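You operate a simulated robot arm through the tools that you are given. There is no shell and no other tool. Be economical: measure what you need, move in short steps, check, and stop when the job is done.

You run a simulated two-armed robot. Do the job below in one go: nothing can be reset, and whatever is moved stays where it is left.

Task
Take the wrapped coil out of the bench wrapper and let it roll to the end of the lane.
Fine: pull the lane stop to let it through, then push the stop back in; the guard, arm and ring stay open.

The check looks at the end state, three seconds after you hand in, the way a careful person would. Anything else that was tipped, shoved, dropped, spilled or broken makes it a failure.

Robot
Two 7-joint arms with two-finger parallel grippers on one trunk, on a base that drives. Base frame: it is fixed to the floor where the robot stands at the start and does not move with it; the origin is under the middle of the robot, x ahead of it, y to its left, z up. Lengths are in m, angles in degrees, forces in N, time in s.
The left shoulder is at the start at [0.05, 0.187, 1.16], the right one opposite. Places, roughly: bench wrapper [0.8, -0.4, 1]; clear guard [0.7, -0.2, 1.1]; green start key of the bench wrapper [0.5, -0.4, 0.9]; hold-down arm [0.9, -0.3, 1.1]; lane stop [0.6, -1.3, 0.9]; layers dial [0.4, -0.6, 0.9]; lower half of the lane [0.6, -1.5, 0.8]; main switch [0.4, -0.8, 0.9]; orange coil [1.25, 0.25, 0.75]; overlap dial [0.4, -0.7, 0.9]; red coil [0.5, -1.25, 0.25]; red stop key [0.5, -0.5, 0.9]; ring lever [0.6, 0, 0.9]; silver coil [0.25, -1.25, 0.75]; upper half of the lane [0.7, -1.1, 0.9]; white jog key [0.5, -0.5, 0.9]. Payload 3.43 kg a hand.
The tool frame of a hand sits at the grasp point between the pads (the TCP): z along the fingers, y along the line on which they close. The tips reach 0.03 m beyond it. The gripper opens to 0.094 m. The fingers are 0.028 m wide and 0.01 m thick; the gripper's body (0.05 by 0.096 m) begins 0.055 m behind the TCP.
Orientation is that of the tool frame in the base frame, as [roll, pitch, yaw] about the fixed x, y, z axes, in that order (R = Rz(yaw) Ry(pitch) Rx(roll)). With the fingers straight down and closing along the base's y, the tool's x points along the base's -x, its y along +y and its z along -z.

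Tools
- The arms move only by the tool step_arm. It takes "left_rows", "right_rows" or both (then of equal length, played together; a hand with none holds still); each is a list of rows, each an object (a shift or turn left out is 0, a gripper value left out holds the last) with "linear": the shift along the base's x, y, z in m, a list of three; "dr": the turn, a rotation vector about the base's x, y, z in degrees, a list of three; "gripper": the closure in counts, from 0 (fully open) to 255 (shut). In form: [{"linear": [x, y, z], "dr": [wx, wy, wz], "gripper": gripper}, ...]. A call has 1 to 12 rows; each row shifts and turns the commanded pose from where the row before left it. A row lasts 0.2 s, in which the tool goes at most 0.05 m and 8.6 degrees; a call with a longer step from one row to the next is refused whole, and so is a gripper value outside its range. A pose out of reach is approached as far as the arm can. The call stops where the force on the tool passes 90 N (or 10 N more than at its start, if that is more) or the arm is blocked; 0.2 s more then pass. Each finger travels about 0.153 m/s and halts on what it meets, pressing with about 44 N; the grip force reading is that of the motor and also rises with nothing between the fingers. The clock runs only during rows and for 0.2 s after the last one: add rows that do not move to give the fingers time. It gives the time, the measured TCP pose, the force on the tool (base axes), the opening and the grip force at its end, in the units of the frame above (readings bear some noise), with the torque about the TCP (base axes, N m) and any sound that the robot's microphone picked up.
- Cameras (640 x 400 px; columns grow to the right, rows downward): "scene" is now at [0.1455, -0.0268, 1.3291]; the picture's right is [-0.29, -0.96, 0.00], its down [-0.48, 0.14, -0.87] and it looks along [0.83, -0.25, -0.50] (base axes); focal length 286 px, centre (320, 200). "left" rides on the left gripper at [0.076, -0.014, -0.102] in its tool frame; the picture's right is [0.18, 0.98, 0.00], its down [-0.75, 0.14, -0.64] and it looks along [-0.63, 0.12, 0.77] (tool axes); focal length 243 px, centre (320, 200). "right" rides on the right gripper at [0.076, 0.014, -0.102] in its tool frame; the picture's right is [-0.18, 0.98, 0.00], its down [-0.75, -0.14, -0.64] and it looks along [-0.63, -0.12, 0.77] (tool axes); focal length 243 px, centre (320, 200). There is no depth. A picture from a camera that has moved, and an enlarged one, comes with that camera's place and axes in the base frame and with its lens.
- snapshot(camera): a new picture of that camera. No time passes.
- lift_body(by): slides the trunk up (or, below 0, down) by that many m; the arms and the scene camera ride with it, the base frame stays. It gives what a move gives, with no picture.
- base_move(legs): drives the robot by 1 to 6 legs, each [ahead, left, turn to the left] in m, m and degrees, along the robot's own axes; the way and the turn of a leg run together, so that a leg with both is an arc; at most 1.5 m and 180 degrees a leg. The arms and the cameras ride along, it lands a little off, and it stops where it bumps. It gives what a move gives.
- head_to(pan, tilt): turns the head with the scene camera to pan (to the left, within 80 degrees either way) and tilt (down, from -29 to 69), counted from straight ahead of the robot. It gives what a move gives.
- close_up(camera, box): a new picture of the part [left, top, right, bottom] of that camera's present view, enlarged. No time passes.
- job_done(): hands the job in; it is judged then, once.

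Work in short steps. Places have to be worked out from the pictures, the camera data and where the tool is seen: move nearer, look again, correct. Check each grasp and each placing, and mend what went wrong. You have 120 turns and 92 pictures in all, those below and enlarged ones among them. Open the grippers and draw the arms clear of the work before you hand the job in, unless the task says otherwise; then end with one line.

The tools are called by a JSON object that holds its "fn" and its "kwargs". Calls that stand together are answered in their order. step_arm: Moves the arms, as the interface text tells. Its arguments: {"type":"object","properties":{"left_rows":{"type":"array","items":{"type":"object","properties":{"linear":{"type":"array","items":{"type":"number"}},"dr":{"type":"array","items":{"type":"number"}},"gripper":{"type":"number"}}}},"right_rows":{"type":"array","items":{"type":"object","properties":{"linear":{"type":"array","items":{"type":"number"}},"dr":{"type":"array","items":{"type":"number"}},"gripper":{"type":"number"}}}}},"required":[]} The other tools are called the same way: lift_body (by) slides the trunk up or down; base_move (legs) drives the base; head_to (pan, tilt) turns the head that bears the scene camera; snapshot (camera) takes a picture; close_up (camera, box) takes an enlarged picture of a part of a camera's view; job_done () hands the job in.

At the start:

```text
t: 0.0
left_eef_pos: [0.4435, 0.0384, 1.0002]
left_orientation: [180.0, 0.1, -179.9]
left_wrist_force: [0.4, -0.1, 0.3]
left_torque: [0.04, 0.0, 0.01]
left_width: 0.094
left_gripper_force: 0.1
right_eef_pos: [0.3587, -0.2595, 1.0007]
right_orientation: [-179.9, -0.1, 179.9]
right_wrist_force: [-0.4, -0.2, 0.8]
right_torque: [-0.02, -0.01, -0.02]
right_width: 0.0939
right_gripper_force: 0.1
trunk travel left (down, up): [-0.375, 0.057]
robot x, y, heading: [-0.0007, -0.0004, 0.2]
head pan, tilt: [-16.7, 29.8]
```

scene: 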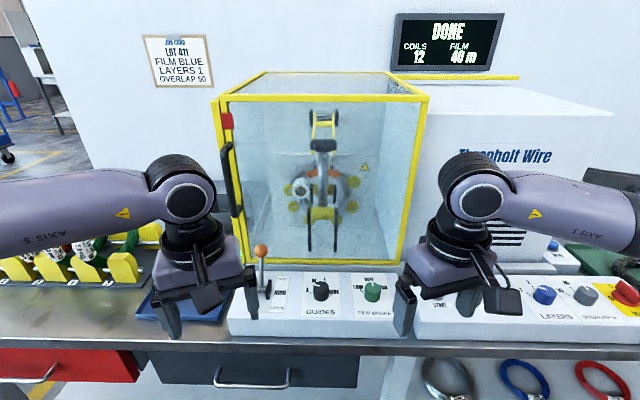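
right: 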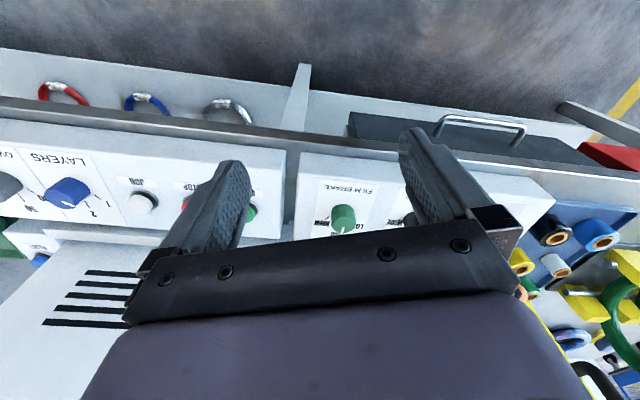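
left: 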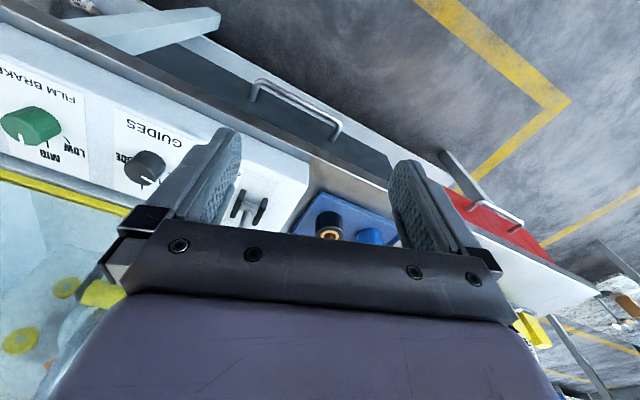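

I'll begin by looking closely at the wrapper and the controls in the current view.

{"fn": "close_up", "kwargs": {"camera": "scene", "box": [200, 60, 440, 270]}}

{"fn": "head_to", "kwargs": {"pan": -60, "tilt": 30}}

{"fn": "snapshot", "kwargs": {"camera": "scene"}}

```text
1.90 times, centred on (320, 165) of scene
camera zoom: at [0.1455, -0.0268, 1.3291], right [-0.29, -0.96, 0.0], down [-0.48, 0.14, -0.87], along [0.83, -0.25, -0.5], focal length 544 px, centre (320, 267)
```

zoom: 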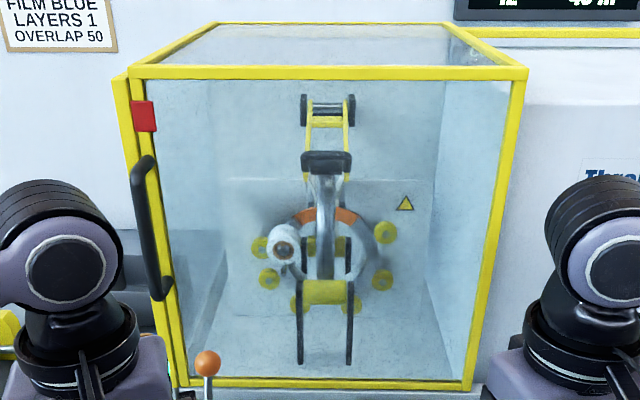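

```text
t: 1.1
left_eef_pos: [0.4434, 0.0384, 1.0003]
left_orientation: [179.9, 0.0, -179.9]
left_wrist_force: [-0.5, -0.4, 0.2]
left_torque: [0.0, -0.03, -0.02]
left_width: 0.0942
left_gripper_force: 0.1
right_eef_pos: [0.3582, -0.2608, 0.9994]
right_orientation: [179.9, 0.0, 180.0]
right_wrist_force: [-0.3, 0.5, -0.2]
right_torque: [0.0, 0.0, 0.0]
right_width: 0.0941
right_gripper_force: 0.0
trunk travel left (down, up): [-0.375, 0.057]
robot x, y, heading: [-0.0008, -0.0024, -0.0]
head pan, tilt: [-60.0, 30.0]
```

```text
87 pictures are left
camera scene: at [0.1041, -0.0791, 1.3288], right [-0.87, -0.5, 0.0], down [-0.25, 0.43, -0.87], along [0.43, -0.75, -0.5], focal length 286 px, centre (320, 200)
```

scene: 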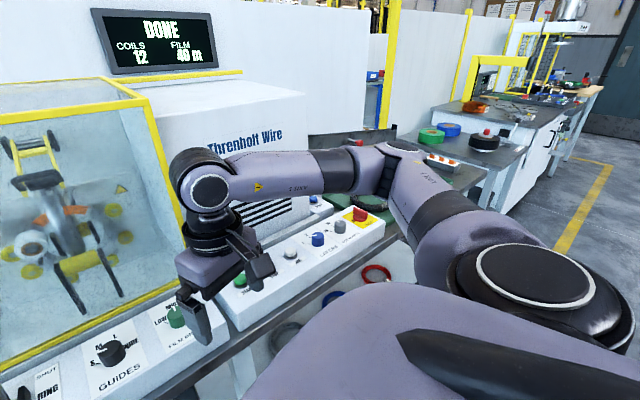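

The arm hides the lane. I'll back off and slide right to view the lane and its stop.

{"fn": "base_move", "kwargs": {"legs": [[-0.3, 0, 0], [0, -0.9, 0]]}}

{"fn": "head_to", "kwargs": {"pan": -10, "tilt": 30}}

{"fn": "snapshot", "kwargs": {"camera": "scene"}}

```text
t: 11.0
left_eef_pos: [0.1416, -0.8712, 1.0005]
left_orientation: [-179.9, 0.0, 179.3]
left_wrist_force: [-0.3, 0.5, 0.0]
left_torque: [0.0, 0.03, -0.01]
left_width: 0.0941
left_gripper_force: 0.1
right_eef_pos: [0.0532, -1.1685, 0.9999]
right_orientation: [-180.0, 0.0, 179.1]
right_wrist_force: [0.3, -0.6, 0.1]
right_torque: [0.01, -0.01, 0.02]
right_width: 0.0942
right_gripper_force: 0.2
trunk travel left (down, up): [-0.375, 0.057]
robot x, y, heading: [-0.3028, -0.9039, -0.5]
head pan, tilt: [-60.0, 30.0]
```

```text
t: 12.2
left_eef_pos: [0.1402, -0.8706, 0.9989]
left_orientation: [-179.9, 0.0, 179.3]
left_wrist_force: [0.1, -0.6, -0.2]
left_torque: [-0.01, 0.02, -0.01]
left_width: 0.0937
left_gripper_force: 0.0
right_eef_pos: [0.0522, -1.1676, 0.9998]
right_orientation: [-179.9, 0.0, 179.0]
right_wrist_force: [0.3, -0.8, 0.4]
right_torque: [0.01, -0.01, -0.02]
right_width: 0.0942
right_gripper_force: 0.0
trunk travel left (down, up): [-0.375, 0.057]
robot x, y, heading: [-0.3042, -0.9077, -1.0]
head pan, tilt: [-10.0, 30.0]
```

```text
86 pictures are left
camera scene: at [-0.1548, -0.9216, 1.3288], right [-0.19, -0.98, 0.0], down [-0.49, 0.09, -0.87], along [0.85, -0.16, -0.5], focal length 286 px, centre (320, 200)
```

scene: 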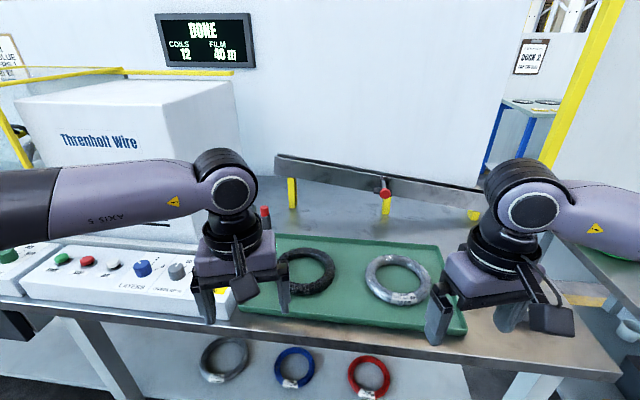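

The lane slopes down to the right behind the green tray, with a red-knobbed stop mid-way. I'll zoom in.

{"fn": "close_up", "kwargs": {"camera": "scene", "box": [250, 130, 500, 286]}}

```text
2.56 times, centred on (375, 208) of scene
camera zoom: at [-0.1548, -0.9216, 1.3288], right [-0.19, -0.98, 0.0], down [-0.49, 0.09, -0.87], along [0.85, -0.16, -0.5], focal length 731 px, centre (179, 180)
```

zoom: 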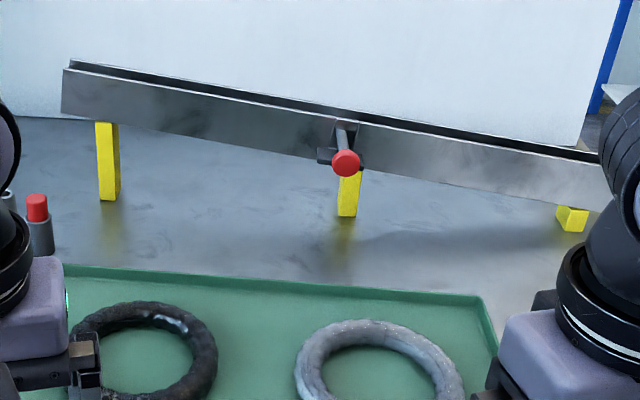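

Now I'll return toward the wrapper (staying back) and study the guard, lever and interior.

{"fn": "base_move", "kwargs": {"legs": [[0, 0.7, 1]]}}

{"fn": "head_to", "kwargs": {"pan": 0, "tilt": 20}}

{"fn": "close_up", "kwargs": {"camera": "scene", "box": [160, 60, 480, 260]}}

```text
t: 18.6
left_eef_pos: [0.1411, -0.174, 1.0]
left_orientation: [179.9, 0.0, -179.2]
left_wrist_force: [0.7, 0.7, 0.5]
left_torque: [0.0, -0.03, -0.04]
left_width: 0.094
left_gripper_force: 0.1
right_eef_pos: [0.06, -0.4721, 0.9995]
right_orientation: [-180.0, 0.0, -179.4]
right_wrist_force: [-0.7, -0.1, -0.9]
right_torque: [0.02, 0.01, 0.02]
right_width: 0.0941
right_gripper_force: 0.0
trunk travel left (down, up): [-0.375, 0.057]
robot x, y, heading: [-0.3038, -0.2146, 0.9]
head pan, tilt: [-10.0, 30.0]
```

```text
t: 19.4
left_eef_pos: [0.1406, -0.1734, 1.0002]
left_orientation: [-180.0, 0.0, -179.2]
left_wrist_force: [0.5, 0.5, -0.2]
left_torque: [0.03, -0.04, 0.0]
left_width: 0.0942
left_gripper_force: 0.0
right_eef_pos: [0.0609, -0.4735, 0.9992]
right_orientation: [180.0, 0.0, -179.5]
right_wrist_force: [-0.4, -0.8, -0.1]
right_torque: [0.02, -0.01, 0.02]
right_width: 0.0939
right_gripper_force: 0.1
trunk travel left (down, up): [-0.375, 0.057]
robot x, y, heading: [-0.2986, -0.2148, 0.7]
head pan, tilt: [0.0, 20.0]
```

```text
2.00 times, centred on (320, 160) of scene
camera zoom: at [-0.1503, -0.2165, 1.3448], right [0.01, -1.0, 0.0], down [-0.34, 0.0, -0.94], along [0.94, 0.01, -0.34], focal length 571 px, centre (320, 280)
```

zoom: 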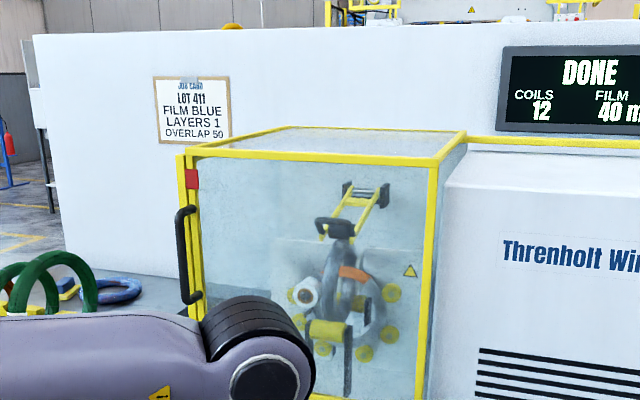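

The guard's left side has a doubled post and handle. I'll move left to look at it from another angle.

{"fn": "base_move", "kwargs": {"legs": [[0, 0.6, 0]]}}

{"fn": "head_to", "kwargs": {"pan": -30, "tilt": 20}}

{"fn": "snapshot", "kwargs": {"camera": "scene"}}

{"fn": "close_up", "kwargs": {"camera": "scene", "box": [220, 60, 460, 210]}}

```text
t: 25.2
left_eef_pos: [0.1319, 0.4353, 1.0003]
left_orientation: [-179.9, 0.0, -179.1]
left_wrist_force: [-0.4, 0.4, -0.1]
left_torque: [0.0, 0.01, 0.0]
left_width: 0.0938
left_gripper_force: 0.0
right_eef_pos: [0.0516, 0.1358, 0.9994]
right_orientation: [-180.0, 0.0, -179.3]
right_wrist_force: [-0.8, 0.2, 0.2]
right_torque: [0.0, 0.03, -0.01]
right_width: 0.0939
right_gripper_force: 0.1
trunk travel left (down, up): [-0.375, 0.057]
robot x, y, heading: [-0.3108, 0.3898, 0.8]
head pan, tilt: [0.0, 20.0]
```

```text
t: 26.1
left_eef_pos: [0.1311, 0.4362, 0.9986]
left_orientation: [-180.0, 0.1, -179.1]
left_wrist_force: [0.1, 0.4, 0.2]
left_torque: [0.01, -0.02, 0.03]
left_width: 0.094
left_gripper_force: 0.2
right_eef_pos: [0.0523, 0.1357, 1.0007]
right_orientation: [180.0, 0.0, -179.3]
right_wrist_force: [-0.6, 0.3, 0.0]
right_torque: [0.03, -0.05, -0.02]
right_width: 0.094
right_gripper_force: 0.0
trunk travel left (down, up): [-0.375, 0.057]
robot x, y, heading: [-0.3096, 0.3874, 0.7]
head pan, tilt: [-30.0, 20.0]
```

```text
83 pictures are left
camera scene: at [-0.1704, 0.3453, 1.3449], right [-0.49, -0.87, 0.0], down [-0.3, 0.17, -0.94], along [0.82, -0.46, -0.34], focal length 286 px, centre (320, 200)
```

scene: 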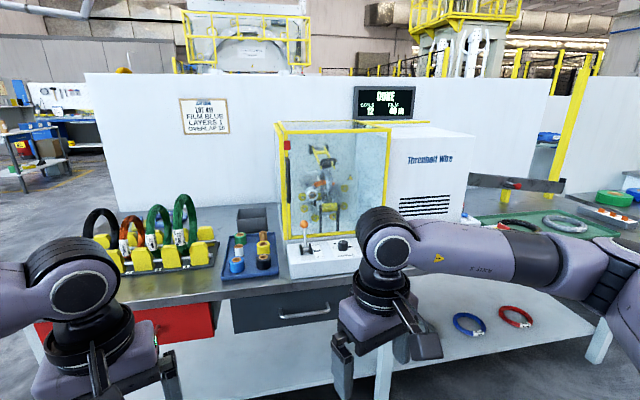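

```text
2.67 times, centred on (340, 135) of scene
camera zoom: at [-0.1704, 0.3453, 1.3449], right [-0.49, -0.87, 0.0], down [-0.3, 0.17, -0.94], along [0.82, -0.46, -0.34], focal length 761 px, centre (267, 373)
```

zoom: 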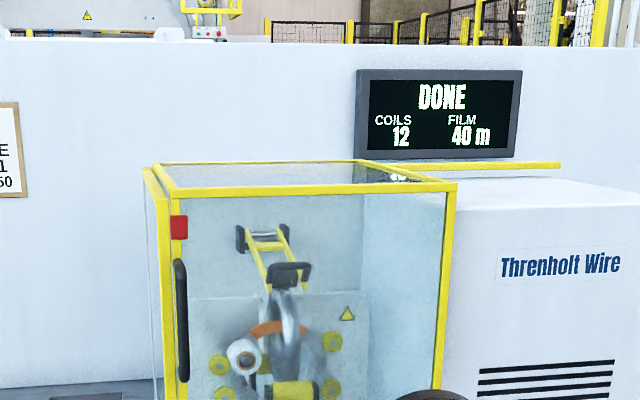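

The handle triangulates to about [0.667, -0.004, 1.09], hinge presumably at the right front post (y≈-0.4). I'll turn the left gripper to point forward here in free space, raising it to handle height.

{"fn": "step_arm", "kwargs": {"left_rows": [{"linear": [0, 0, 0.01], "dr": [0, -8.2, 0]}, {"linear": [0, 0, 0.01], "dr": [0, -8.2, 0]}, {"linear": [0, 0, 0.01], "dr": [0, -8.2, 0]}, {"linear": [0, 0, 0.01], "dr": [0, -8.2, 0]}, {"linear": [0, 0, 0.01], "dr": [0, -8.2, 0]}, {"linear": [0, 0, 0.01], "dr": [0, -8.2, 0]}, {"linear": [0, 0, 0.01], "dr": [0, -8.2, 0]}, {"linear": [0, 0, 0.01], "dr": [0, -8.2, 0]}, {"linear": [0, 0, 0.01], "dr": [0, -8.2, 0]}, {"linear": [0, 0, 0], "dr": [0, -8.2, 0]}, {"linear": [0, 0, 0], "dr": [0, -8, 0]}, {"linear": [0, 0, 0]}]}}

{"fn": "base_move", "kwargs": {"legs": [[0, -0.6, 0]]}}

{"fn": "head_to", "kwargs": {"pan": 10, "tilt": 25}}

{"fn": "snapshot", "kwargs": {"camera": "scene"}}

{"fn": "snapshot", "kwargs": {"camera": "left"}}

```text
t: 28.7
left_eef_pos: [0.1309, 0.4358, 1.0891]
left_orientation: [-79.2, 89.0, -79.2]
left_wrist_force: [0.9, -0.7, -0.1]
left_torque: [-0.01, -0.04, -0.02]
left_width: 0.0942
left_gripper_force: 0.2
right_eef_pos: [0.0519, 0.136, 1.0]
right_orientation: [-180.0, 0.0, -179.3]
right_wrist_force: [0.3, 0.3, 0.3]
right_torque: [0.01, 0.01, -0.03]
right_width: 0.0938
right_gripper_force: 0.1
trunk travel left (down, up): [-0.375, 0.057]
robot x, y, heading: [-0.3112, 0.3897, 0.8]
head pan, tilt: [-30.0, 20.0]
```

```text
t: 34.5
left_eef_pos: [0.1389, -0.1704, 1.0902]
left_orientation: [-88.1, 89.0, -88.5]
left_wrist_force: [0.0, -0.2, 0.3]
left_torque: [-0.04, -0.01, 0.0]
left_width: 0.0942
left_gripper_force: 0.0
right_eef_pos: [0.057, -0.4683, 0.9997]
right_orientation: [180.0, 0.0, -179.8]
right_wrist_force: [0.6, 0.5, -0.4]
right_torque: [0.0, 0.01, 0.0]
right_width: 0.0941
right_gripper_force: 0.1
trunk travel left (down, up): [-0.375, 0.057]
robot x, y, heading: [-0.3047, -0.2108, 0.2]
head pan, tilt: [-30.0, 20.0]
```

```text
t: 35.6
left_eef_pos: [0.1386, -0.1716, 1.0902]
left_orientation: [-88.0, 89.1, -88.5]
left_wrist_force: [0.6, 0.3, 0.2]
left_torque: [0.01, 0.0, 0.03]
left_width: 0.0939
left_gripper_force: 0.1
right_eef_pos: [0.0566, -0.4691, 1.0]
right_orientation: [179.9, -0.1, -179.7]
right_wrist_force: [-0.7, -0.4, 0.2]
right_torque: [0.02, 0.03, 0.01]
right_width: 0.0939
right_gripper_force: 0.1
trunk travel left (down, up): [-0.375, 0.057]
robot x, y, heading: [-0.3031, -0.2102, 0.5]
head pan, tilt: [10.0, 25.0]
```

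```text
81 pictures are left
camera scene: at [-0.1547, -0.1958, 1.3368], right [0.18, -0.98, 0.0], down [-0.42, -0.08, -0.91], along [0.89, 0.16, -0.42], focal length 286 px, centre (320, 200)
```

scene: 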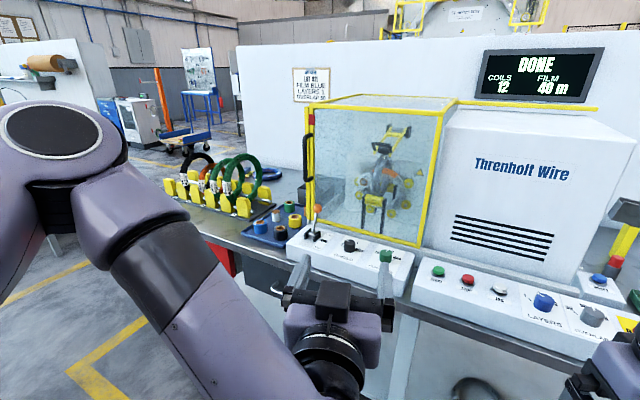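

```text
80 pictures are left
camera left: at [0.0356, -0.1859, 1.0133], right [0.01, 0.98, -0.2], down [-0.64, 0.16, 0.75], along [0.77, 0.12, 0.63], focal length 243 px, centre (320, 200)
```

left: 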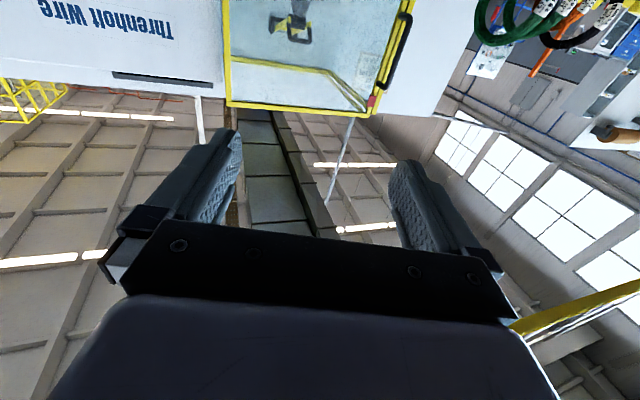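

Gripper is forward-pointing. I'll drive 0.15 ahead and bring the left TCP in front of the handle at (0.56, -0.007, 1.09).

{"fn": "base_move", "kwargs": {"legs": [[0.15, 0, 0]]}}

{"fn": "step_arm", "kwargs": {"left_rows": [{"linear": [0, 0.04, 0]}, {"linear": [0, 0.04, 0]}, {"linear": [0, 0.04, 0]}, {"linear": [0.02, 0.04, 0]}, {"linear": [0.04, 0, 0]}, {"linear": [0.04, 0, 0]}, {"linear": [0.04, 0, 0]}, {"linear": [0.04, 0, 0]}, {"linear": [0.04, 0, 0]}, {"linear": [0.03, 0, 0]}, {"linear": [0, 0, 0]}]}}

{"fn": "snapshot", "kwargs": {"camera": "left"}}

{"fn": "close_up", "kwargs": {"camera": "scene", "box": [200, 80, 440, 230]}}

```text
t: 36.9
left_eef_pos: [0.2884, -0.1704, 1.0894]
left_orientation: [-90.5, 89.1, -91.0]
left_wrist_force: [-0.1, 0.7, -0.4]
left_torque: [0.02, -0.01, -0.01]
left_width: 0.0939
left_gripper_force: 0.1
right_eef_pos: [0.207, -0.4671, 0.9986]
right_orientation: [-179.9, 0.0, -179.7]
right_wrist_force: [1.1, -0.6, 0.7]
right_torque: [0.0, 0.01, 0.01]
right_width: 0.0941
right_gripper_force: 0.1
trunk travel left (down, up): [-0.375, 0.057]
robot x, y, heading: [-0.1561, -0.2086, 0.4]
head pan, tilt: [10.0, 25.0]
```

```text
t: 39.3
left_eef_pos: [0.5115, -0.0965, 1.1302]
left_orientation: [-105.4, 89.1, -105.6]
left_wrist_force: [-0.6, -0.7, -0.2]
left_torque: [0.02, 0.02, -0.01]
left_width: 0.0943
left_gripper_force: 0.0
left hand out of reach, approached as far as the arm can: row 3, 4, 5, 6, 7, 8, 9
right_eef_pos: [0.2041, -0.4671, 0.9996]
right_orientation: [180.0, 0.0, -179.7]
right_wrist_force: [-0.5, 0.0, 0.0]
right_torque: [-0.03, 0.01, -0.02]
right_width: 0.094
right_gripper_force: 0.1
trunk travel left (down, up): [-0.375, 0.057]
robot x, y, heading: [-0.1583, -0.2103, 0.3]
head pan, tilt: [10.0, 25.0]
```

```text
79 pictures are left
camera left: at [0.4077, -0.1129, 1.0538], right [0.0, 0.98, -0.2], down [-0.64, 0.15, 0.75], along [0.77, 0.13, 0.63], focal length 243 px, centre (320, 200)
```

left: 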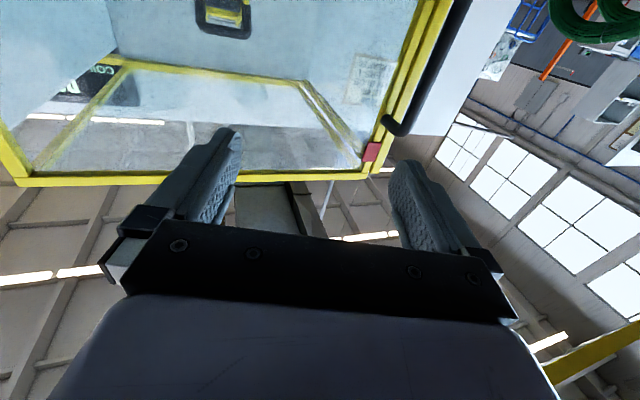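

```text
2.67 times, centred on (320, 155) of scene
camera zoom: at [-0.0064, -0.1946, 1.3368], right [0.18, -0.98, 0.0], down [-0.42, -0.08, -0.91], along [0.89, 0.16, -0.42], focal length 761 px, centre (320, 320)
```

zoom: 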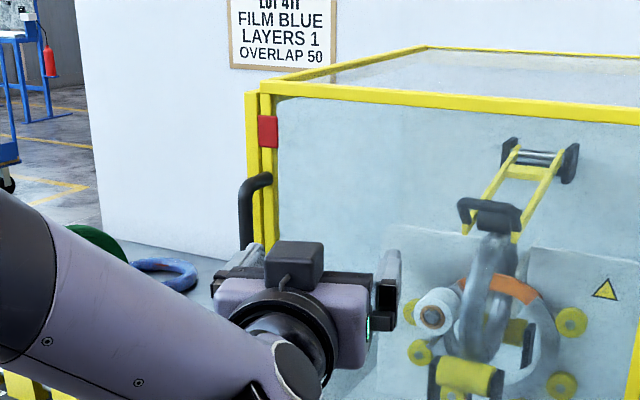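

Comparing views shows the bench is yawed about -18° relative to my frame (front faces squarely along [0.95,-0.31]). I'll retract the hand, turn the base to match, and reposition so the handle is ahead-left.

{"fn": "step_arm", "kwargs": {"left_rows": [{"linear": [-0.04, 0, 0]}, {"linear": [-0.04, 0, 0]}, {"linear": [-0.04, 0, 0]}, {"linear": [-0.04, 0, 0]}, {"linear": [-0.04, 0, 0]}, {"linear": [0, 0, 0]}]}}

{"fn": "base_move", "kwargs": {"legs": [[0, 0, -18], [-0.03, 0.355, 0]]}}

{"fn": "head_to", "kwargs": {"pan": 0, "tilt": 25}}

{"fn": "snapshot", "kwargs": {"camera": "scene"}}

```text
t: 40.7
left_eef_pos: [0.3108, -0.0958, 1.1277]
left_orientation: [-86.4, 89.0, -86.9]
left_wrist_force: [0.7, -0.2, 0.2]
left_torque: [-0.03, -0.01, -0.04]
left_width: 0.0939
left_gripper_force: 0.0
right_eef_pos: [0.2055, -0.4681, 1.0002]
right_orientation: [180.0, 0.0, -179.7]
right_wrist_force: [0.1, 0.0, 0.6]
right_torque: [0.01, 0.05, 0.03]
right_width: 0.0939
right_gripper_force: 0.1
trunk travel left (down, up): [-0.375, 0.057]
robot x, y, heading: [-0.1586, -0.2135, 0.5]
head pan, tilt: [10.0, 25.0]
```

```text
t: 45.4
left_eef_pos: [0.4023, 0.1004, 1.1266]
left_orientation: [-87.9, 89.0, -106.6]
left_wrist_force: [-0.3, -0.2, 0.3]
left_torque: [0.02, -0.03, -0.02]
left_width: 0.094
left_gripper_force: 0.0
right_eef_pos: [0.1858, -0.2212, 0.9991]
right_orientation: [180.0, 0.0, 162.2]
right_wrist_force: [0.0, 0.4, 0.3]
right_torque: [0.05, 0.01, 0.05]
right_width: 0.0939
right_gripper_force: 0.1
trunk travel left (down, up): [-0.375, 0.057]
robot x, y, heading: [-0.0758, 0.1352, -17.9]
head pan, tilt: [10.0, 25.0]
```

```text
t: 46.1
left_eef_pos: [0.4018, 0.1004, 1.127]
left_orientation: [-87.8, 89.0, -106.3]
left_wrist_force: [0.9, -1.2, -0.8]
left_torque: [-0.01, 0.01, 0.01]
left_width: 0.0942
left_gripper_force: 0.0
right_eef_pos: [0.1864, -0.2221, 1.0006]
right_orientation: [-179.9, 0.0, 162.1]
right_wrist_force: [0.5, 0.3, 0.4]
right_torque: [0.0, -0.03, 0.05]
right_width: 0.0939
right_gripper_force: 0.1
trunk travel left (down, up): [-0.375, 0.057]
robot x, y, heading: [-0.076, 0.1365, -17.7]
head pan, tilt: [0.0, 25.0]
```

```text
77 pictures are left
camera scene: at [0.0669, 0.0891, 1.3368], right [-0.3, -0.95, 0.0], down [-0.4, 0.13, -0.91], along [0.86, -0.27, -0.42], focal length 286 px, centre (320, 200)
```

scene: 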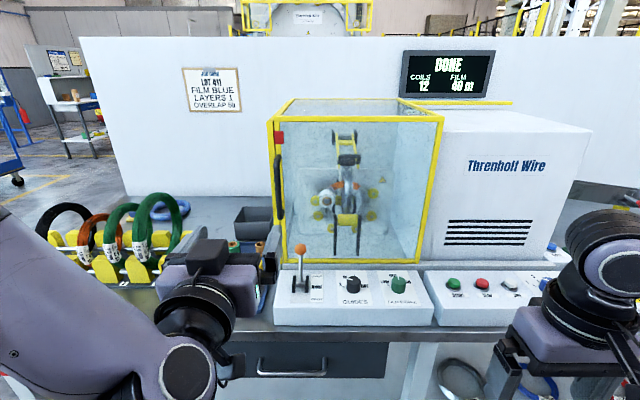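

Now squared up with the bench. I move the left gripper to 0.1 m in front of the handle at its height.

{"fn": "step_arm", "kwargs": {"left_rows": [{"linear": [0.033, -0.0146, -0.0074]}, {"linear": [0.033, -0.0146, -0.0074]}, {"linear": [0.033, -0.0146, -0.0074]}, {"linear": [0.033, -0.0146, -0.0074]}, {"linear": [0.033, -0.0146, -0.0074]}, {"linear": [0, 0, 0]}]}}

{"fn": "close_up", "kwargs": {"camera": "scene", "box": [180, 90, 380, 215]}}

{"fn": "snapshot", "kwargs": {"camera": "left"}}

```text
t: 47.5
left_eef_pos: [0.5645, 0.0208, 1.0942]
left_orientation: [-104.6, 89.0, -122.7]
left_wrist_force: [-0.1, 0.1, -0.3]
left_torque: [-0.02, -0.01, -0.01]
left_width: 0.094
left_gripper_force: 0.0
left hand out of reach, approached as far as the arm can: row 5
right_eef_pos: [0.1862, -0.2197, 0.9996]
right_orientation: [-179.9, 0.0, 162.1]
right_wrist_force: [-0.4, 0.2, -0.5]
right_torque: [-0.03, 0.01, -0.01]
right_width: 0.0942
right_gripper_force: 0.0
trunk travel left (down, up): [-0.375, 0.057]
robot x, y, heading: [-0.072, 0.1344, -17.6]
head pan, tilt: [0.0, 25.0]
```

```text
3.20 times, centred on (280, 152) of scene
camera zoom: at [0.0668, 0.0892, 1.3368], right [-0.3, -0.95, 0.0], down [-0.4, 0.13, -0.91], along [0.86, -0.27, -0.42], focal length 914 px, centre (448, 352)
```

zoom: 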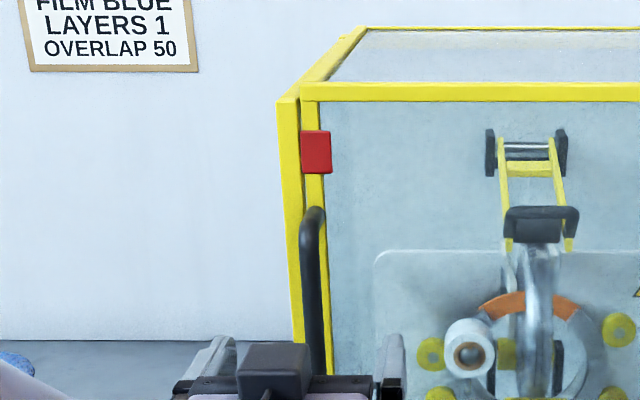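

```text
75 pictures are left
camera left: at [0.4621, 0.0396, 1.018], right [0.31, 0.93, -0.2], down [-0.56, 0.34, 0.75], along [0.77, -0.12, 0.63], focal length 243 px, centre (320, 200)
```

left: 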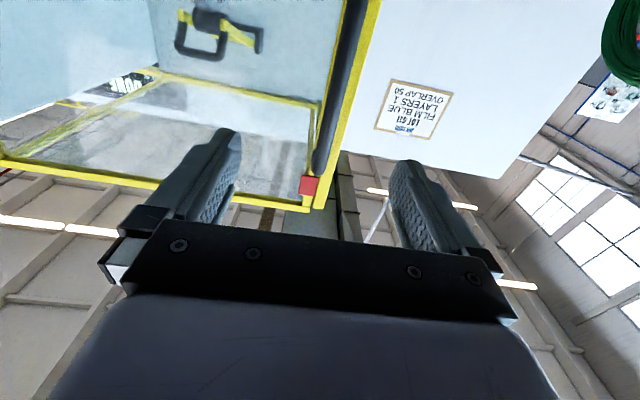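

Handle bar lies between the fingers, ~0.105 m ahead of the TCP. I'll drive the base forward 0.1 m as the arm is near its limit.

{"fn": "base_move", "kwargs": {"legs": [[0.1, 0.005, 0]]}}

{"fn": "snapshot", "kwargs": {"camera": "left"}}

{"fn": "close_up", "kwargs": {"camera": "scene", "box": [180, 110, 380, 235]}}

```text
t: 48.7
left_eef_pos: [0.6598, -0.0027, 1.0937]
left_orientation: [-105.9, 89.0, -123.9]
left_wrist_force: [-0.1, -0.9, -0.1]
left_torque: [0.0, 0.01, 0.01]
left_width: 0.0942
left_gripper_force: 0.1
right_eef_pos: [0.2811, -0.2452, 1.0015]
right_orientation: [180.0, 0.1, 162.3]
right_wrist_force: [0.6, -0.8, 0.1]
right_torque: [-0.01, 0.03, -0.01]
right_width: 0.0939
right_gripper_force: 0.0
trunk travel left (down, up): [-0.375, 0.057]
robot x, y, heading: [0.0166, 0.1108, -17.2]
head pan, tilt: [0.0, 25.0]
```

```text
74 pictures are left
camera left: at [0.5573, 0.0152, 1.0176], right [0.3, 0.93, -0.2], down [-0.56, 0.34, 0.75], along [0.77, -0.12, 0.63], focal length 243 px, centre (320, 200)
```

left: 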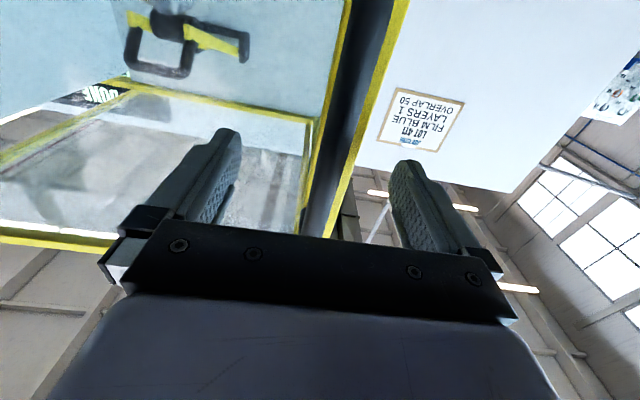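

```text
3.20 times, centred on (280, 172) of scene
camera zoom: at [0.1624, 0.0641, 1.3366], right [-0.3, -0.95, 0.0], down [-0.4, 0.13, -0.91], along [0.86, -0.27, -0.42], focal length 914 px, centre (448, 288)
```

zoom: 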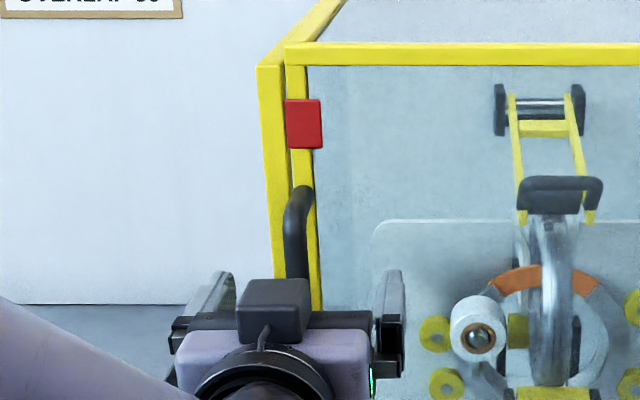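

The bar appears well between the fingers. I close the gripper and read the width.

{"fn": "step_arm", "kwargs": {"left_rows": [{"gripper": 255}, {"gripper": 255}, {"gripper": 255}, {"gripper": 255}]}}

{"fn": "close_up", "kwargs": {"camera": "left", "box": [160, 0, 480, 260]}}

```text
t: 49.7
left_eef_pos: [0.6596, -0.0002, 1.0953]
left_orientation: [-101.2, 89.1, -119.4]
left_wrist_force: [-0.4, 5.9, -0.8]
left_torque: [1.01, -0.42, 0.03]
left_width: 0.0182
left_gripper_force: 44.8
right_eef_pos: [0.2808, -0.2448, 0.9998]
right_orientation: [-180.0, -0.1, 162.3]
right_wrist_force: [0.1, 0.2, 0.1]
right_torque: [0.01, 0.02, -0.02]
right_width: 0.0941
right_gripper_force: 0.1
trunk travel left (down, up): [-0.375, 0.057]
robot x, y, heading: [0.0185, 0.1121, -17.6]
head pan, tilt: [0.0, 25.0]
```

```text
1.54 times, centred on (320, 130) of left
camera zoom: at [0.557, 0.0165, 1.0181], right [0.3, 0.93, -0.2], down [-0.56, 0.34, 0.75], along [0.77, -0.12, 0.63], focal length 373 px, centre (320, 308)
```

zoom: 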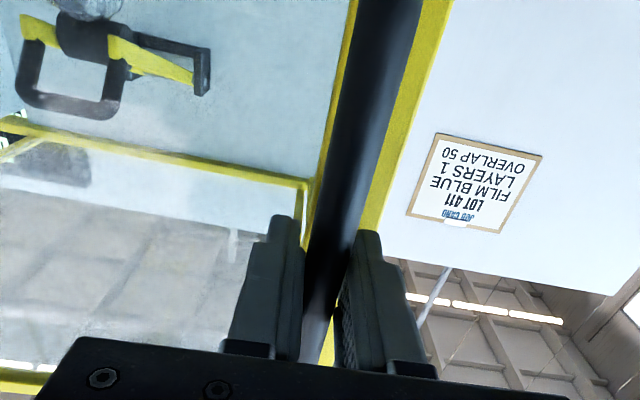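

Firm grasp on an 18 mm bar. I'll pull gently along the expected door arc (hinge near [0.56,-0.33]) and watch forces.

{"fn": "step_arm", "kwargs": {"left_rows": [{"linear": [-0.0117, 0.0034, 0], "dr": [0, 0, 2]}, {"linear": [-0.0118, 0.003, 0], "dr": [0, 0, 2]}, {"linear": [-0.0119, 0.0026, 0], "dr": [0, 0, 2]}, {"linear": [0, 0, 0]}]}}

{"fn": "close_up", "kwargs": {"camera": "scene", "box": [180, 90, 480, 280]}}

```text
t: 50.7
left_eef_pos: [0.6232, 0.0062, 1.0918]
left_orientation: [-114.9, 88.9, -127.2]
left_wrist_force: [-0.4, -0.6, 0.0]
left_torque: [0.0, -0.02, -0.01]
left_width: 0.0
left_gripper_force: 33.3
right_eef_pos: [0.2813, -0.2456, 0.9992]
right_orientation: [-180.0, -0.1, 162.2]
right_wrist_force: [0.8, -1.0, 0.7]
right_torque: [0.02, 0.04, 0.01]
right_width: 0.0937
right_gripper_force: 0.0
trunk travel left (down, up): [-0.375, 0.057]
robot x, y, heading: [0.0192, 0.1118, -17.6]
head pan, tilt: [0.0, 25.0]
```

```text
2.11 times, centred on (330, 185) of scene
camera zoom: at [0.1622, 0.0641, 1.3365], right [-0.3, -0.95, 0.0], down [-0.4, 0.13, -0.91], along [0.86, -0.27, -0.42], focal length 601 px, centre (299, 232)
```

zoom: 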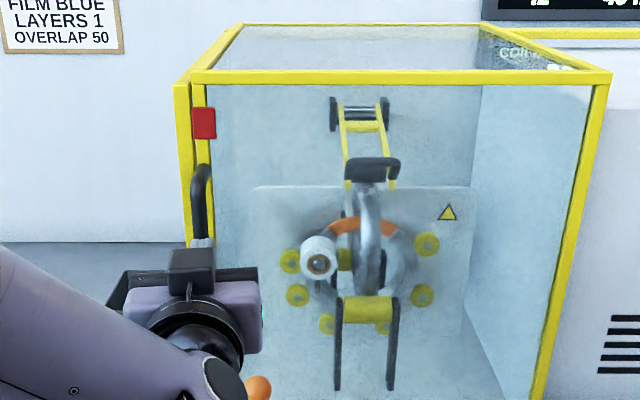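

The gripper slipped off; the door did not visibly move. I'll look at the door edge and handle more closely from the left with the wrist camera before choosing the pull direction.

{"fn": "step_arm", "kwargs": {"left_rows": [{"linear": [-0.04, 0.0, 0], "gripper": 0}, {"linear": [-0.03, 0.04, 0.0]}, {"linear": [0, 0.045, 0.02], "dr": [0, 0, -8]}, {"linear": [0, 0.045, 0.02], "dr": [0, 0, -8]}, {"linear": [0, 0.03, 0.02], "dr": [0, 0, -8]}, {"linear": [0, 0.0, 0], "dr": [0, 0, -8]}, {"linear": [0, 0, 0]}]}}

{"fn": "snapshot", "kwargs": {"camera": "left"}}

{"fn": "close_up", "kwargs": {"camera": "scene", "box": [240, 80, 440, 280]}}

```text
t: 52.3
left_eef_pos: [0.4845, 0.0986, 1.2497]
left_orientation: [-102.9, 89.3, -147.1]
left_wrist_force: [0.4, 0.1, 0.1]
left_torque: [0.02, 0.01, 0.04]
left_width: 0.094
left_gripper_force: 0.0
left hand out of reach, approached as far as the arm can: row 3, 4, 5
right_eef_pos: [0.2811, -0.246, 0.9999]
right_orientation: [179.9, 0.1, 162.4]
right_wrist_force: [0.4, 0.0, 0.3]
right_torque: [0.02, -0.02, 0.03]
right_width: 0.094
right_gripper_force: 0.0
trunk travel left (down, up): [-0.375, 0.057]
robot x, y, heading: [0.0183, 0.1124, -17.7]
head pan, tilt: [0.0, 25.0]
```

```text
70 pictures are left
camera left: at [0.3996, 0.1599, 1.1736], right [0.68, 0.7, -0.2], down [-0.35, 0.55, 0.75], along [0.64, -0.45, 0.63], focal length 243 px, centre (320, 200)
```

left: 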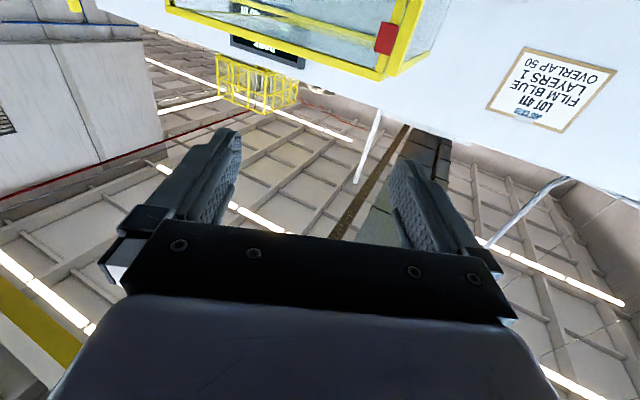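

```text
2.00 times, centred on (340, 180) of scene
camera zoom: at [0.1603, 0.0634, 1.337], right [-0.3, -0.95, 0.0], down [-0.4, 0.13, -0.91], along [0.86, -0.27, -0.42], focal length 571 px, centre (280, 240)
```

zoom: 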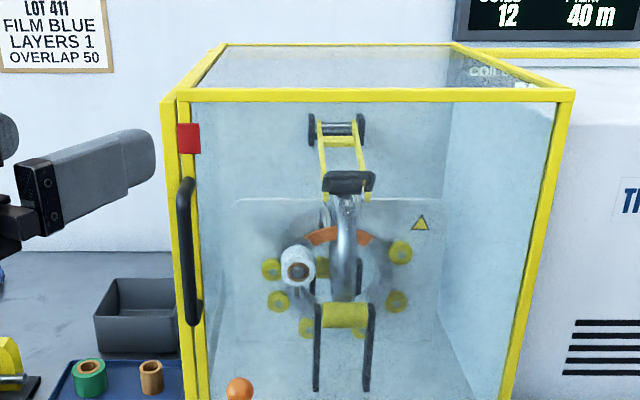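

The front frame (red block + handle) looks like the door, so a latch is likely holding it. I'll go back, grip deeper, and pull in small steps reading force.

{"fn": "step_arm", "kwargs": {"left_rows": [{"linear": [0, -0.02, -0.035], "dr": [0, 0, 6.5]}, {"linear": [0, -0.02, -0.04], "dr": [0, 0, 6.5]}, {"linear": [0.02, -0.02, -0.04], "dr": [0, 0, 6.5]}, {"linear": [0.04, -0.019, -0.04], "dr": [0, 0, 6.5]}, {"linear": [0.03, 0, 0]}, {"linear": [0.0255, 0, 0]}, {"linear": [0, 0, 0]}]}}

{"fn": "snapshot", "kwargs": {"camera": "left"}}

```text
refused: row 4 steps farther than a row can; nothing moved
```

```text
68 pictures are left
camera left: at [0.3996, 0.1599, 1.1736], right [0.68, 0.7, -0.2], down [-0.35, 0.55, 0.75], along [0.64, -0.45, 0.63], focal length 243 px, centre (320, 200)
```

left: 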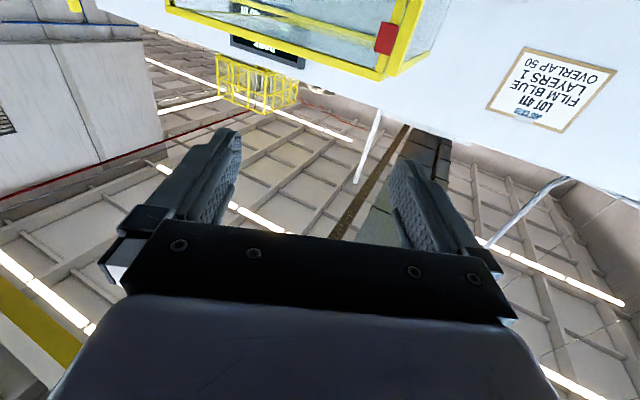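

A row was too long; resending with smaller steps.

{"fn": "step_arm", "kwargs": {"left_rows": [{"linear": [0, -0.02, -0.035], "dr": [0, 0, 6.5]}, {"linear": [0, -0.02, -0.04], "dr": [0, 0, 6.5]}, {"linear": [0, -0.02, -0.04], "dr": [0, 0, 6.5]}, {"linear": [0.01, -0.019, -0.04], "dr": [0, 0, 6.5]}, {"linear": [0.035, 0, 0]}, {"linear": [0.035, 0, 0]}, {"linear": [0.0355, 0, 0]}, {"linear": [0, 0, 0]}]}}

```text
t: 54.1
left_eef_pos: [0.5998, 0.1114, 1.2168]
left_orientation: [-49.9, 89.5, -86.6]
left_wrist_force: [0.9, 0.0, -0.6]
left_torque: [-0.03, 0.0, -0.01]
left_width: 0.0941
left_gripper_force: 0.0
left hand out of reach, approached as far as the arm can: row 1, 2, 3, 4
right_eef_pos: [0.2805, -0.2466, 1.0002]
right_orientation: [180.0, 0.0, 162.3]
right_wrist_force: [0.0, -0.3, -0.1]
right_torque: [0.02, -0.01, 0.02]
right_width: 0.0942
right_gripper_force: 0.1
trunk travel left (down, up): [-0.375, 0.057]
robot x, y, heading: [0.0184, 0.11, -17.5]
head pan, tilt: [0.0, 25.0]
```

Some poses close in are unreachable for the forward-pointing wrist; from the measured pose I now move down/right to the pre-grasp.

{"fn": "step_arm", "kwargs": {"left_rows": [{"linear": [0, -0.03, -0.03], "dr": [0, 0, 6.2]}, {"linear": [0, -0.03, -0.03], "dr": [0, 0, 6.2]}, {"linear": [0, -0.031, -0.03], "dr": [0, 0, 6.2]}, {"linear": [0, 0, -0.032]}, {"linear": [0, 0, 0]}]}}

```text
t: 55.3
left_eef_pos: [0.6004, 0.1064, 1.1727]
left_orientation: [-65.4, 89.6, -100.8]
left_wrist_force: [0.2, 1.5, -0.4]
left_torque: [0.02, 0.02, -0.02]
left_width: 0.0939
left_gripper_force: 0.0
left hand out of reach, approached as far as the arm can: row 1, 2, 3, 4
right_eef_pos: [0.2815, -0.2446, 1.0008]
right_orientation: [-180.0, 0.0, 162.3]
right_wrist_force: [0.0, 0.7, -0.3]
right_torque: [0.0, -0.01, 0.03]
right_width: 0.094
right_gripper_force: 0.1
trunk travel left (down, up): [-0.375, 0.057]
robot x, y, heading: [0.0167, 0.1138, -17.9]
head pan, tilt: [0.0, 25.0]
```

{"fn": "step_arm", "kwargs": {"left_rows": [{"linear": [0.0, -0.02, 0]}, {"linear": [0, -0.02, 0]}, {"linear": [0, 0, 0]}]}}

{"fn": "step_arm", "kwargs": {"left_rows": [{"linear": [0, 0, 0], "dr": [0, 0, 5]}, {"linear": [0, 0, 0], "dr": [0, 0, 5]}, {"linear": [0, 0, 0]}]}}

```text
t: 56.1
left_eef_pos: [0.5999, 0.1051, 1.1742]
left_orientation: [-61.8, 89.4, -97.2]
left_wrist_force: [0.5, 0.3, 0.0]
left_torque: [0.0, -0.02, 0.02]
left_width: 0.0942
left_gripper_force: 0.1
left hand out of reach, approached as far as the arm can: row 1, 2
right_eef_pos: [0.2814, -0.2455, 0.9999]
right_orientation: [179.9, 0.1, 162.4]
right_wrist_force: [0.7, 0.2, -0.5]
right_torque: [-0.02, 0.0, 0.01]
right_width: 0.0941
right_gripper_force: 0.1
trunk travel left (down, up): [-0.375, 0.057]
robot x, y, heading: [0.0142, 0.1109, -17.8]
head pan, tilt: [0.0, 25.0]
```

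```text
t: 56.9
left_eef_pos: [0.6012, 0.1054, 1.1739]
left_orientation: [-60.7, 89.5, -96.1]
left_wrist_force: [0.0, -0.7, 0.4]
left_torque: [0.01, -0.01, 0.02]
left_width: 0.094
left_gripper_force: 0.0
left hand out of reach, approached as far as the arm can: row 1, 2
right_eef_pos: [0.2812, -0.2464, 1.0009]
right_orientation: [-180.0, 0.1, 162.3]
right_wrist_force: [0.7, 0.3, -0.1]
right_torque: [0.01, 0.03, 0.01]
right_width: 0.094
right_gripper_force: 0.1
trunk travel left (down, up): [-0.375, 0.057]
robot x, y, heading: [0.0189, 0.1136, -17.6]
head pan, tilt: [0.0, 25.0]
```

A wrist joint is at its limit. I'll tilt the gripper downward ~32° and draw back to free the arm.

{"fn": "step_arm", "kwargs": {"left_rows": [{"linear": [-0.02, 0, 0], "dr": [2.4, 7.6, 0]}, {"linear": [-0.02, 0, 0], "dr": [2.4, 7.6, 0]}, {"linear": [-0.02, 0, 0], "dr": [2.4, 7.6, 0]}, {"linear": [-0.02, 0, 0], "dr": [2.4, 7.6, 0]}, {"linear": [0, 0, 0]}]}}

{"fn": "step_arm", "kwargs": {"left_rows": [{"linear": [0, -0.02, -0.02], "dr": [0, 0, 6]}, {"linear": [0, -0.03, -0.03], "dr": [0, 0, 6]}, {"linear": [0, -0.03, -0.03], "dr": [0, 0, 6]}, {"linear": [0, 0, 0]}]}}

```text
t: 58.1
left_eef_pos: [0.5207, 0.105, 1.176]
left_orientation: [-161.2, 58.2, 163.6]
left_wrist_force: [0.2, 0.2, -0.7]
left_torque: [0.02, 0.01, 0.0]
left_width: 0.094
left_gripper_force: 0.0
right_eef_pos: [0.2815, -0.2467, 1.0003]
right_orientation: [-179.9, 0.0, 162.3]
right_wrist_force: [-0.5, -0.6, 0.2]
right_torque: [-0.01, 0.03, -0.02]
right_width: 0.0938
right_gripper_force: 0.1
trunk travel left (down, up): [-0.375, 0.057]
robot x, y, heading: [0.0194, 0.1081, -17.3]
head pan, tilt: [0.0, 25.0]
```

```text
t: 59.1
left_eef_pos: [0.5194, 0.0236, 1.0967]
left_orientation: [-161.2, 58.2, -178.4]
left_wrist_force: [0.0, 0.4, 1.1]
left_torque: [-0.01, 0.03, -0.02]
left_width: 0.0942
left_gripper_force: 0.1
right_eef_pos: [0.281, -0.2463, 0.9989]
right_orientation: [-180.0, 0.0, 162.3]
right_wrist_force: [-0.4, -0.1, 0.0]
right_torque: [-0.02, 0.04, -0.01]
right_width: 0.0941
right_gripper_force: 0.1
trunk travel left (down, up): [-0.375, 0.057]
robot x, y, heading: [0.0195, 0.1098, -17.3]
head pan, tilt: [0.0, 25.0]
```

That frees it. I'll level the finger line with a small roll and advance onto the handle with the gripper tilted 30° down.

{"fn": "step_arm", "kwargs": {"left_rows": [{"linear": [0, 0.01, 0], "dr": [4.7, -1.7, -2.9]}, {"linear": [0, 0.01, 0], "dr": [4.7, -1.7, -2.9]}, {"linear": [0.025, -0.008, 0]}, {"linear": [0.025, -0.008, 0]}, {"linear": [0.025, -0.008, 0]}, {"linear": [0, 0, 0]}]}}

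{"fn": "snapshot", "kwargs": {"camera": "left"}}

```text
t: 60.5
left_eef_pos: [0.5969, 0.0188, 1.0955]
left_orientation: [179.4, 60.0, 159.1]
left_wrist_force: [0.3, 0.2, 0.1]
left_torque: [0.02, 0.0, 0.0]
left_width: 0.0939
left_gripper_force: 0.0
right_eef_pos: [0.2811, -0.2458, 0.9993]
right_orientation: [180.0, 0.0, 162.3]
right_wrist_force: [0.9, 0.8, 0.1]
right_torque: [-0.01, 0.0, 0.01]
right_width: 0.0939
right_gripper_force: 0.1
trunk travel left (down, up): [-0.375, 0.057]
robot x, y, heading: [0.0181, 0.1101, -17.7]
head pan, tilt: [0.0, 25.0]
```

```text
67 pictures are left
camera left: at [0.4718, 0.0502, 1.0803], right [0.26, 0.95, -0.16], down [-0.12, 0.19, 0.97], along [0.96, -0.23, 0.16], focal length 243 px, centre (320, 200)
```

left: 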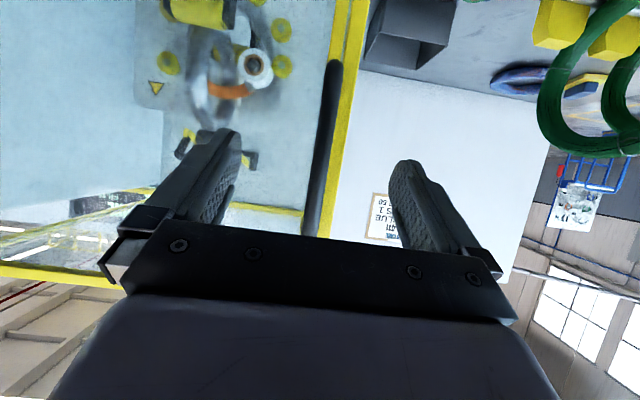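

Handle bar is centred between fingers. Advance 0.08 m and close.

{"fn": "step_arm", "kwargs": {"left_rows": [{"linear": [0.025, -0.008, 0]}, {"linear": [0.025, -0.008, 0]}, {"linear": [0.026, -0.008, 0]}, {"linear": [0, 0, 0]}, {"gripper": 255}, {"gripper": 255}, {"gripper": 255}, {"gripper": 255}]}}

{"fn": "step_arm", "kwargs": {"left_rows": [{"linear": [-0.004, 0.001, 0]}, {"linear": [-0.004, 0.001, 0]}]}}

```text
t: 62.3
left_eef_pos: [0.6753, 0.004, 1.0952]
left_orientation: [179.4, 59.9, 160.0]
left_wrist_force: [-7.4, 30.2, -2.0]
left_torque: [-0.19, -0.6, 2.41]
left_width: 0.0328
left_gripper_force: 43.9
right_eef_pos: [0.2804, -0.2416, 1.0027]
right_orientation: [-179.8, 0.1, 162.3]
right_wrist_force: [-0.1, 0.1, 0.1]
right_torque: [0.0, 0.02, -0.01]
right_width: 0.0939
right_gripper_force: 0.2
trunk travel left (down, up): [-0.375, 0.057]
robot x, y, heading: [0.0175, 0.1096, -17.7]
head pan, tilt: [0.0, 25.0]
```

```text
t: 62.9
left_eef_pos: [0.6739, 0.0031, 1.0953]
left_orientation: [179.5, 60.2, 160.2]
left_wrist_force: [33.5, 9.0, 7.6]
left_torque: [0.24, 0.68, 1.62]
left_width: 0.0329
left_gripper_force: 43.6
right_eef_pos: [0.2832, -0.2458, 1.0001]
right_orientation: [-179.9, -0.2, 162.2]
right_wrist_force: [0.5, -0.6, -0.8]
right_torque: [0.04, 0.0, 0.01]
right_width: 0.0943
right_gripper_force: 0.1
trunk travel left (down, up): [-0.375, 0.057]
robot x, y, heading: [0.0177, 0.1115, -17.8]
head pan, tilt: [0.0, 25.0]
```

Width 33 mm means I'm pinching the frame post along with the bar. I'll open, back out ~12 mm, regrip the bar only, and pull gently.

{"fn": "step_arm", "kwargs": {"left_rows": [{"gripper": 0}, {"gripper": 0}, {"linear": [-0.003, -0.007, 0]}, {"linear": [0, 0, 0]}, {"gripper": 255}, {"gripper": 255}, {"gripper": 255}, {"gripper": 255}]}}

{"fn": "close_up", "kwargs": {"camera": "left", "box": [200, 0, 480, 240]}}

```text
t: 64.7
left_eef_pos: [0.6632, -0.0084, 1.0962]
left_orientation: [179.7, 60.0, 159.2]
left_wrist_force: [3.1, 1.9, 0.7]
left_torque: [-0.27, 0.29, 0.11]
left_width: 0.0181
left_gripper_force: 44.8
right_eef_pos: [0.2821, -0.2449, 0.9995]
right_orientation: [180.0, 0.0, 162.4]
right_wrist_force: [0.5, 0.3, 0.4]
right_torque: [0.0, -0.01, 0.01]
right_width: 0.0942
right_gripper_force: 0.1
trunk travel left (down, up): [-0.375, 0.057]
robot x, y, heading: [0.0197, 0.1071, -17.5]
head pan, tilt: [0.0, 25.0]
```

```text
1.67 times, centred on (340, 120) of left
camera zoom: at [0.538, 0.0216, 1.0798], right [0.26, 0.95, -0.16], down [-0.12, 0.19, 0.97], along [0.96, -0.23, 0.16], focal length 404 px, centre (287, 333)
```

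zoom: 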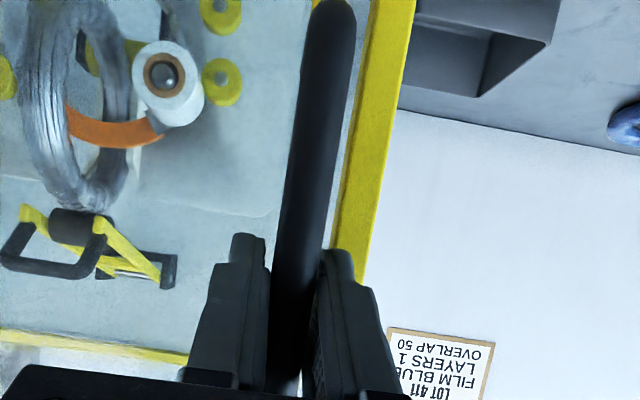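

Bar alone gripped (18 mm). Gentle pull along the -F direction.

{"fn": "step_arm", "kwargs": {"left_rows": [{"linear": [-0.005, 0.0015, 0]}, {"linear": [-0.005, 0.0015, 0]}]}}

{"fn": "step_arm", "kwargs": {"left_rows": [{"linear": [-0.006, 0.0018, 0]}, {"linear": [-0.006, 0.0018, 0]}]}}

{"fn": "close_up", "kwargs": {"camera": "scene", "box": [240, 80, 440, 280]}}

```text
t: 65.3
left_eef_pos: [0.6573, -0.0045, 1.0941]
left_orientation: [179.5, 60.1, 159.4]
left_wrist_force: [38.4, -9.6, 6.0]
left_torque: [0.1, 0.42, 0.0]
left_width: 0.0177
left_gripper_force: 45.2
right_eef_pos: [0.2848, -0.2458, 0.9996]
right_orientation: [-179.9, -0.2, 162.3]
right_wrist_force: [-0.4, -0.3, 0.4]
right_torque: [0.01, 0.01, 0.01]
right_width: 0.094
right_gripper_force: 0.1
trunk travel left (down, up): [-0.375, 0.057]
robot x, y, heading: [0.0177, 0.1138, -17.6]
head pan, tilt: [0.0, 25.0]
```

```text
t: 65.9
left_eef_pos: [0.6452, -0.0033, 1.0915]
left_orientation: [179.6, 59.9, 159.6]
left_wrist_force: [38.0, -11.9, 1.2]
left_torque: [-0.71, -0.15, 0.05]
left_width: 0.0138
left_gripper_force: 44.8
right_eef_pos: [0.2844, -0.2465, 0.9981]
right_orientation: [179.9, -0.3, 162.3]
right_wrist_force: [-0.8, -0.6, -0.2]
right_torque: [-0.03, -0.04, -0.02]
right_width: 0.094
right_gripper_force: 0.0
trunk travel left (down, up): [-0.375, 0.057]
robot x, y, heading: [0.0197, 0.1116, -17.6]
head pan, tilt: [0.0, 25.0]
```

```text
2.00 times, centred on (340, 180) of scene
camera zoom: at [0.1667, 0.0629, 1.3359], right [-0.3, -0.95, 0.0], down [-0.41, 0.13, -0.9], along [0.86, -0.27, -0.43], focal length 571 px, centre (280, 240)
```

zoom: 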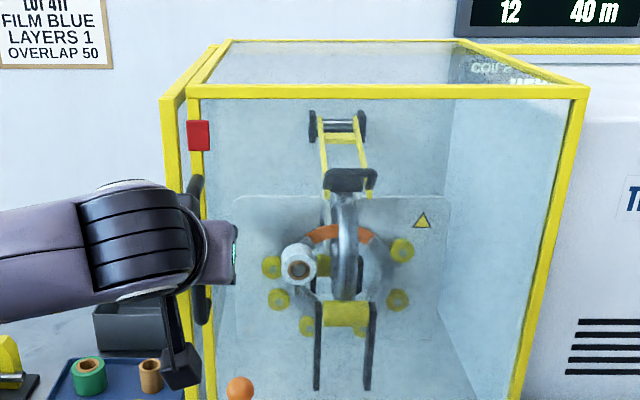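

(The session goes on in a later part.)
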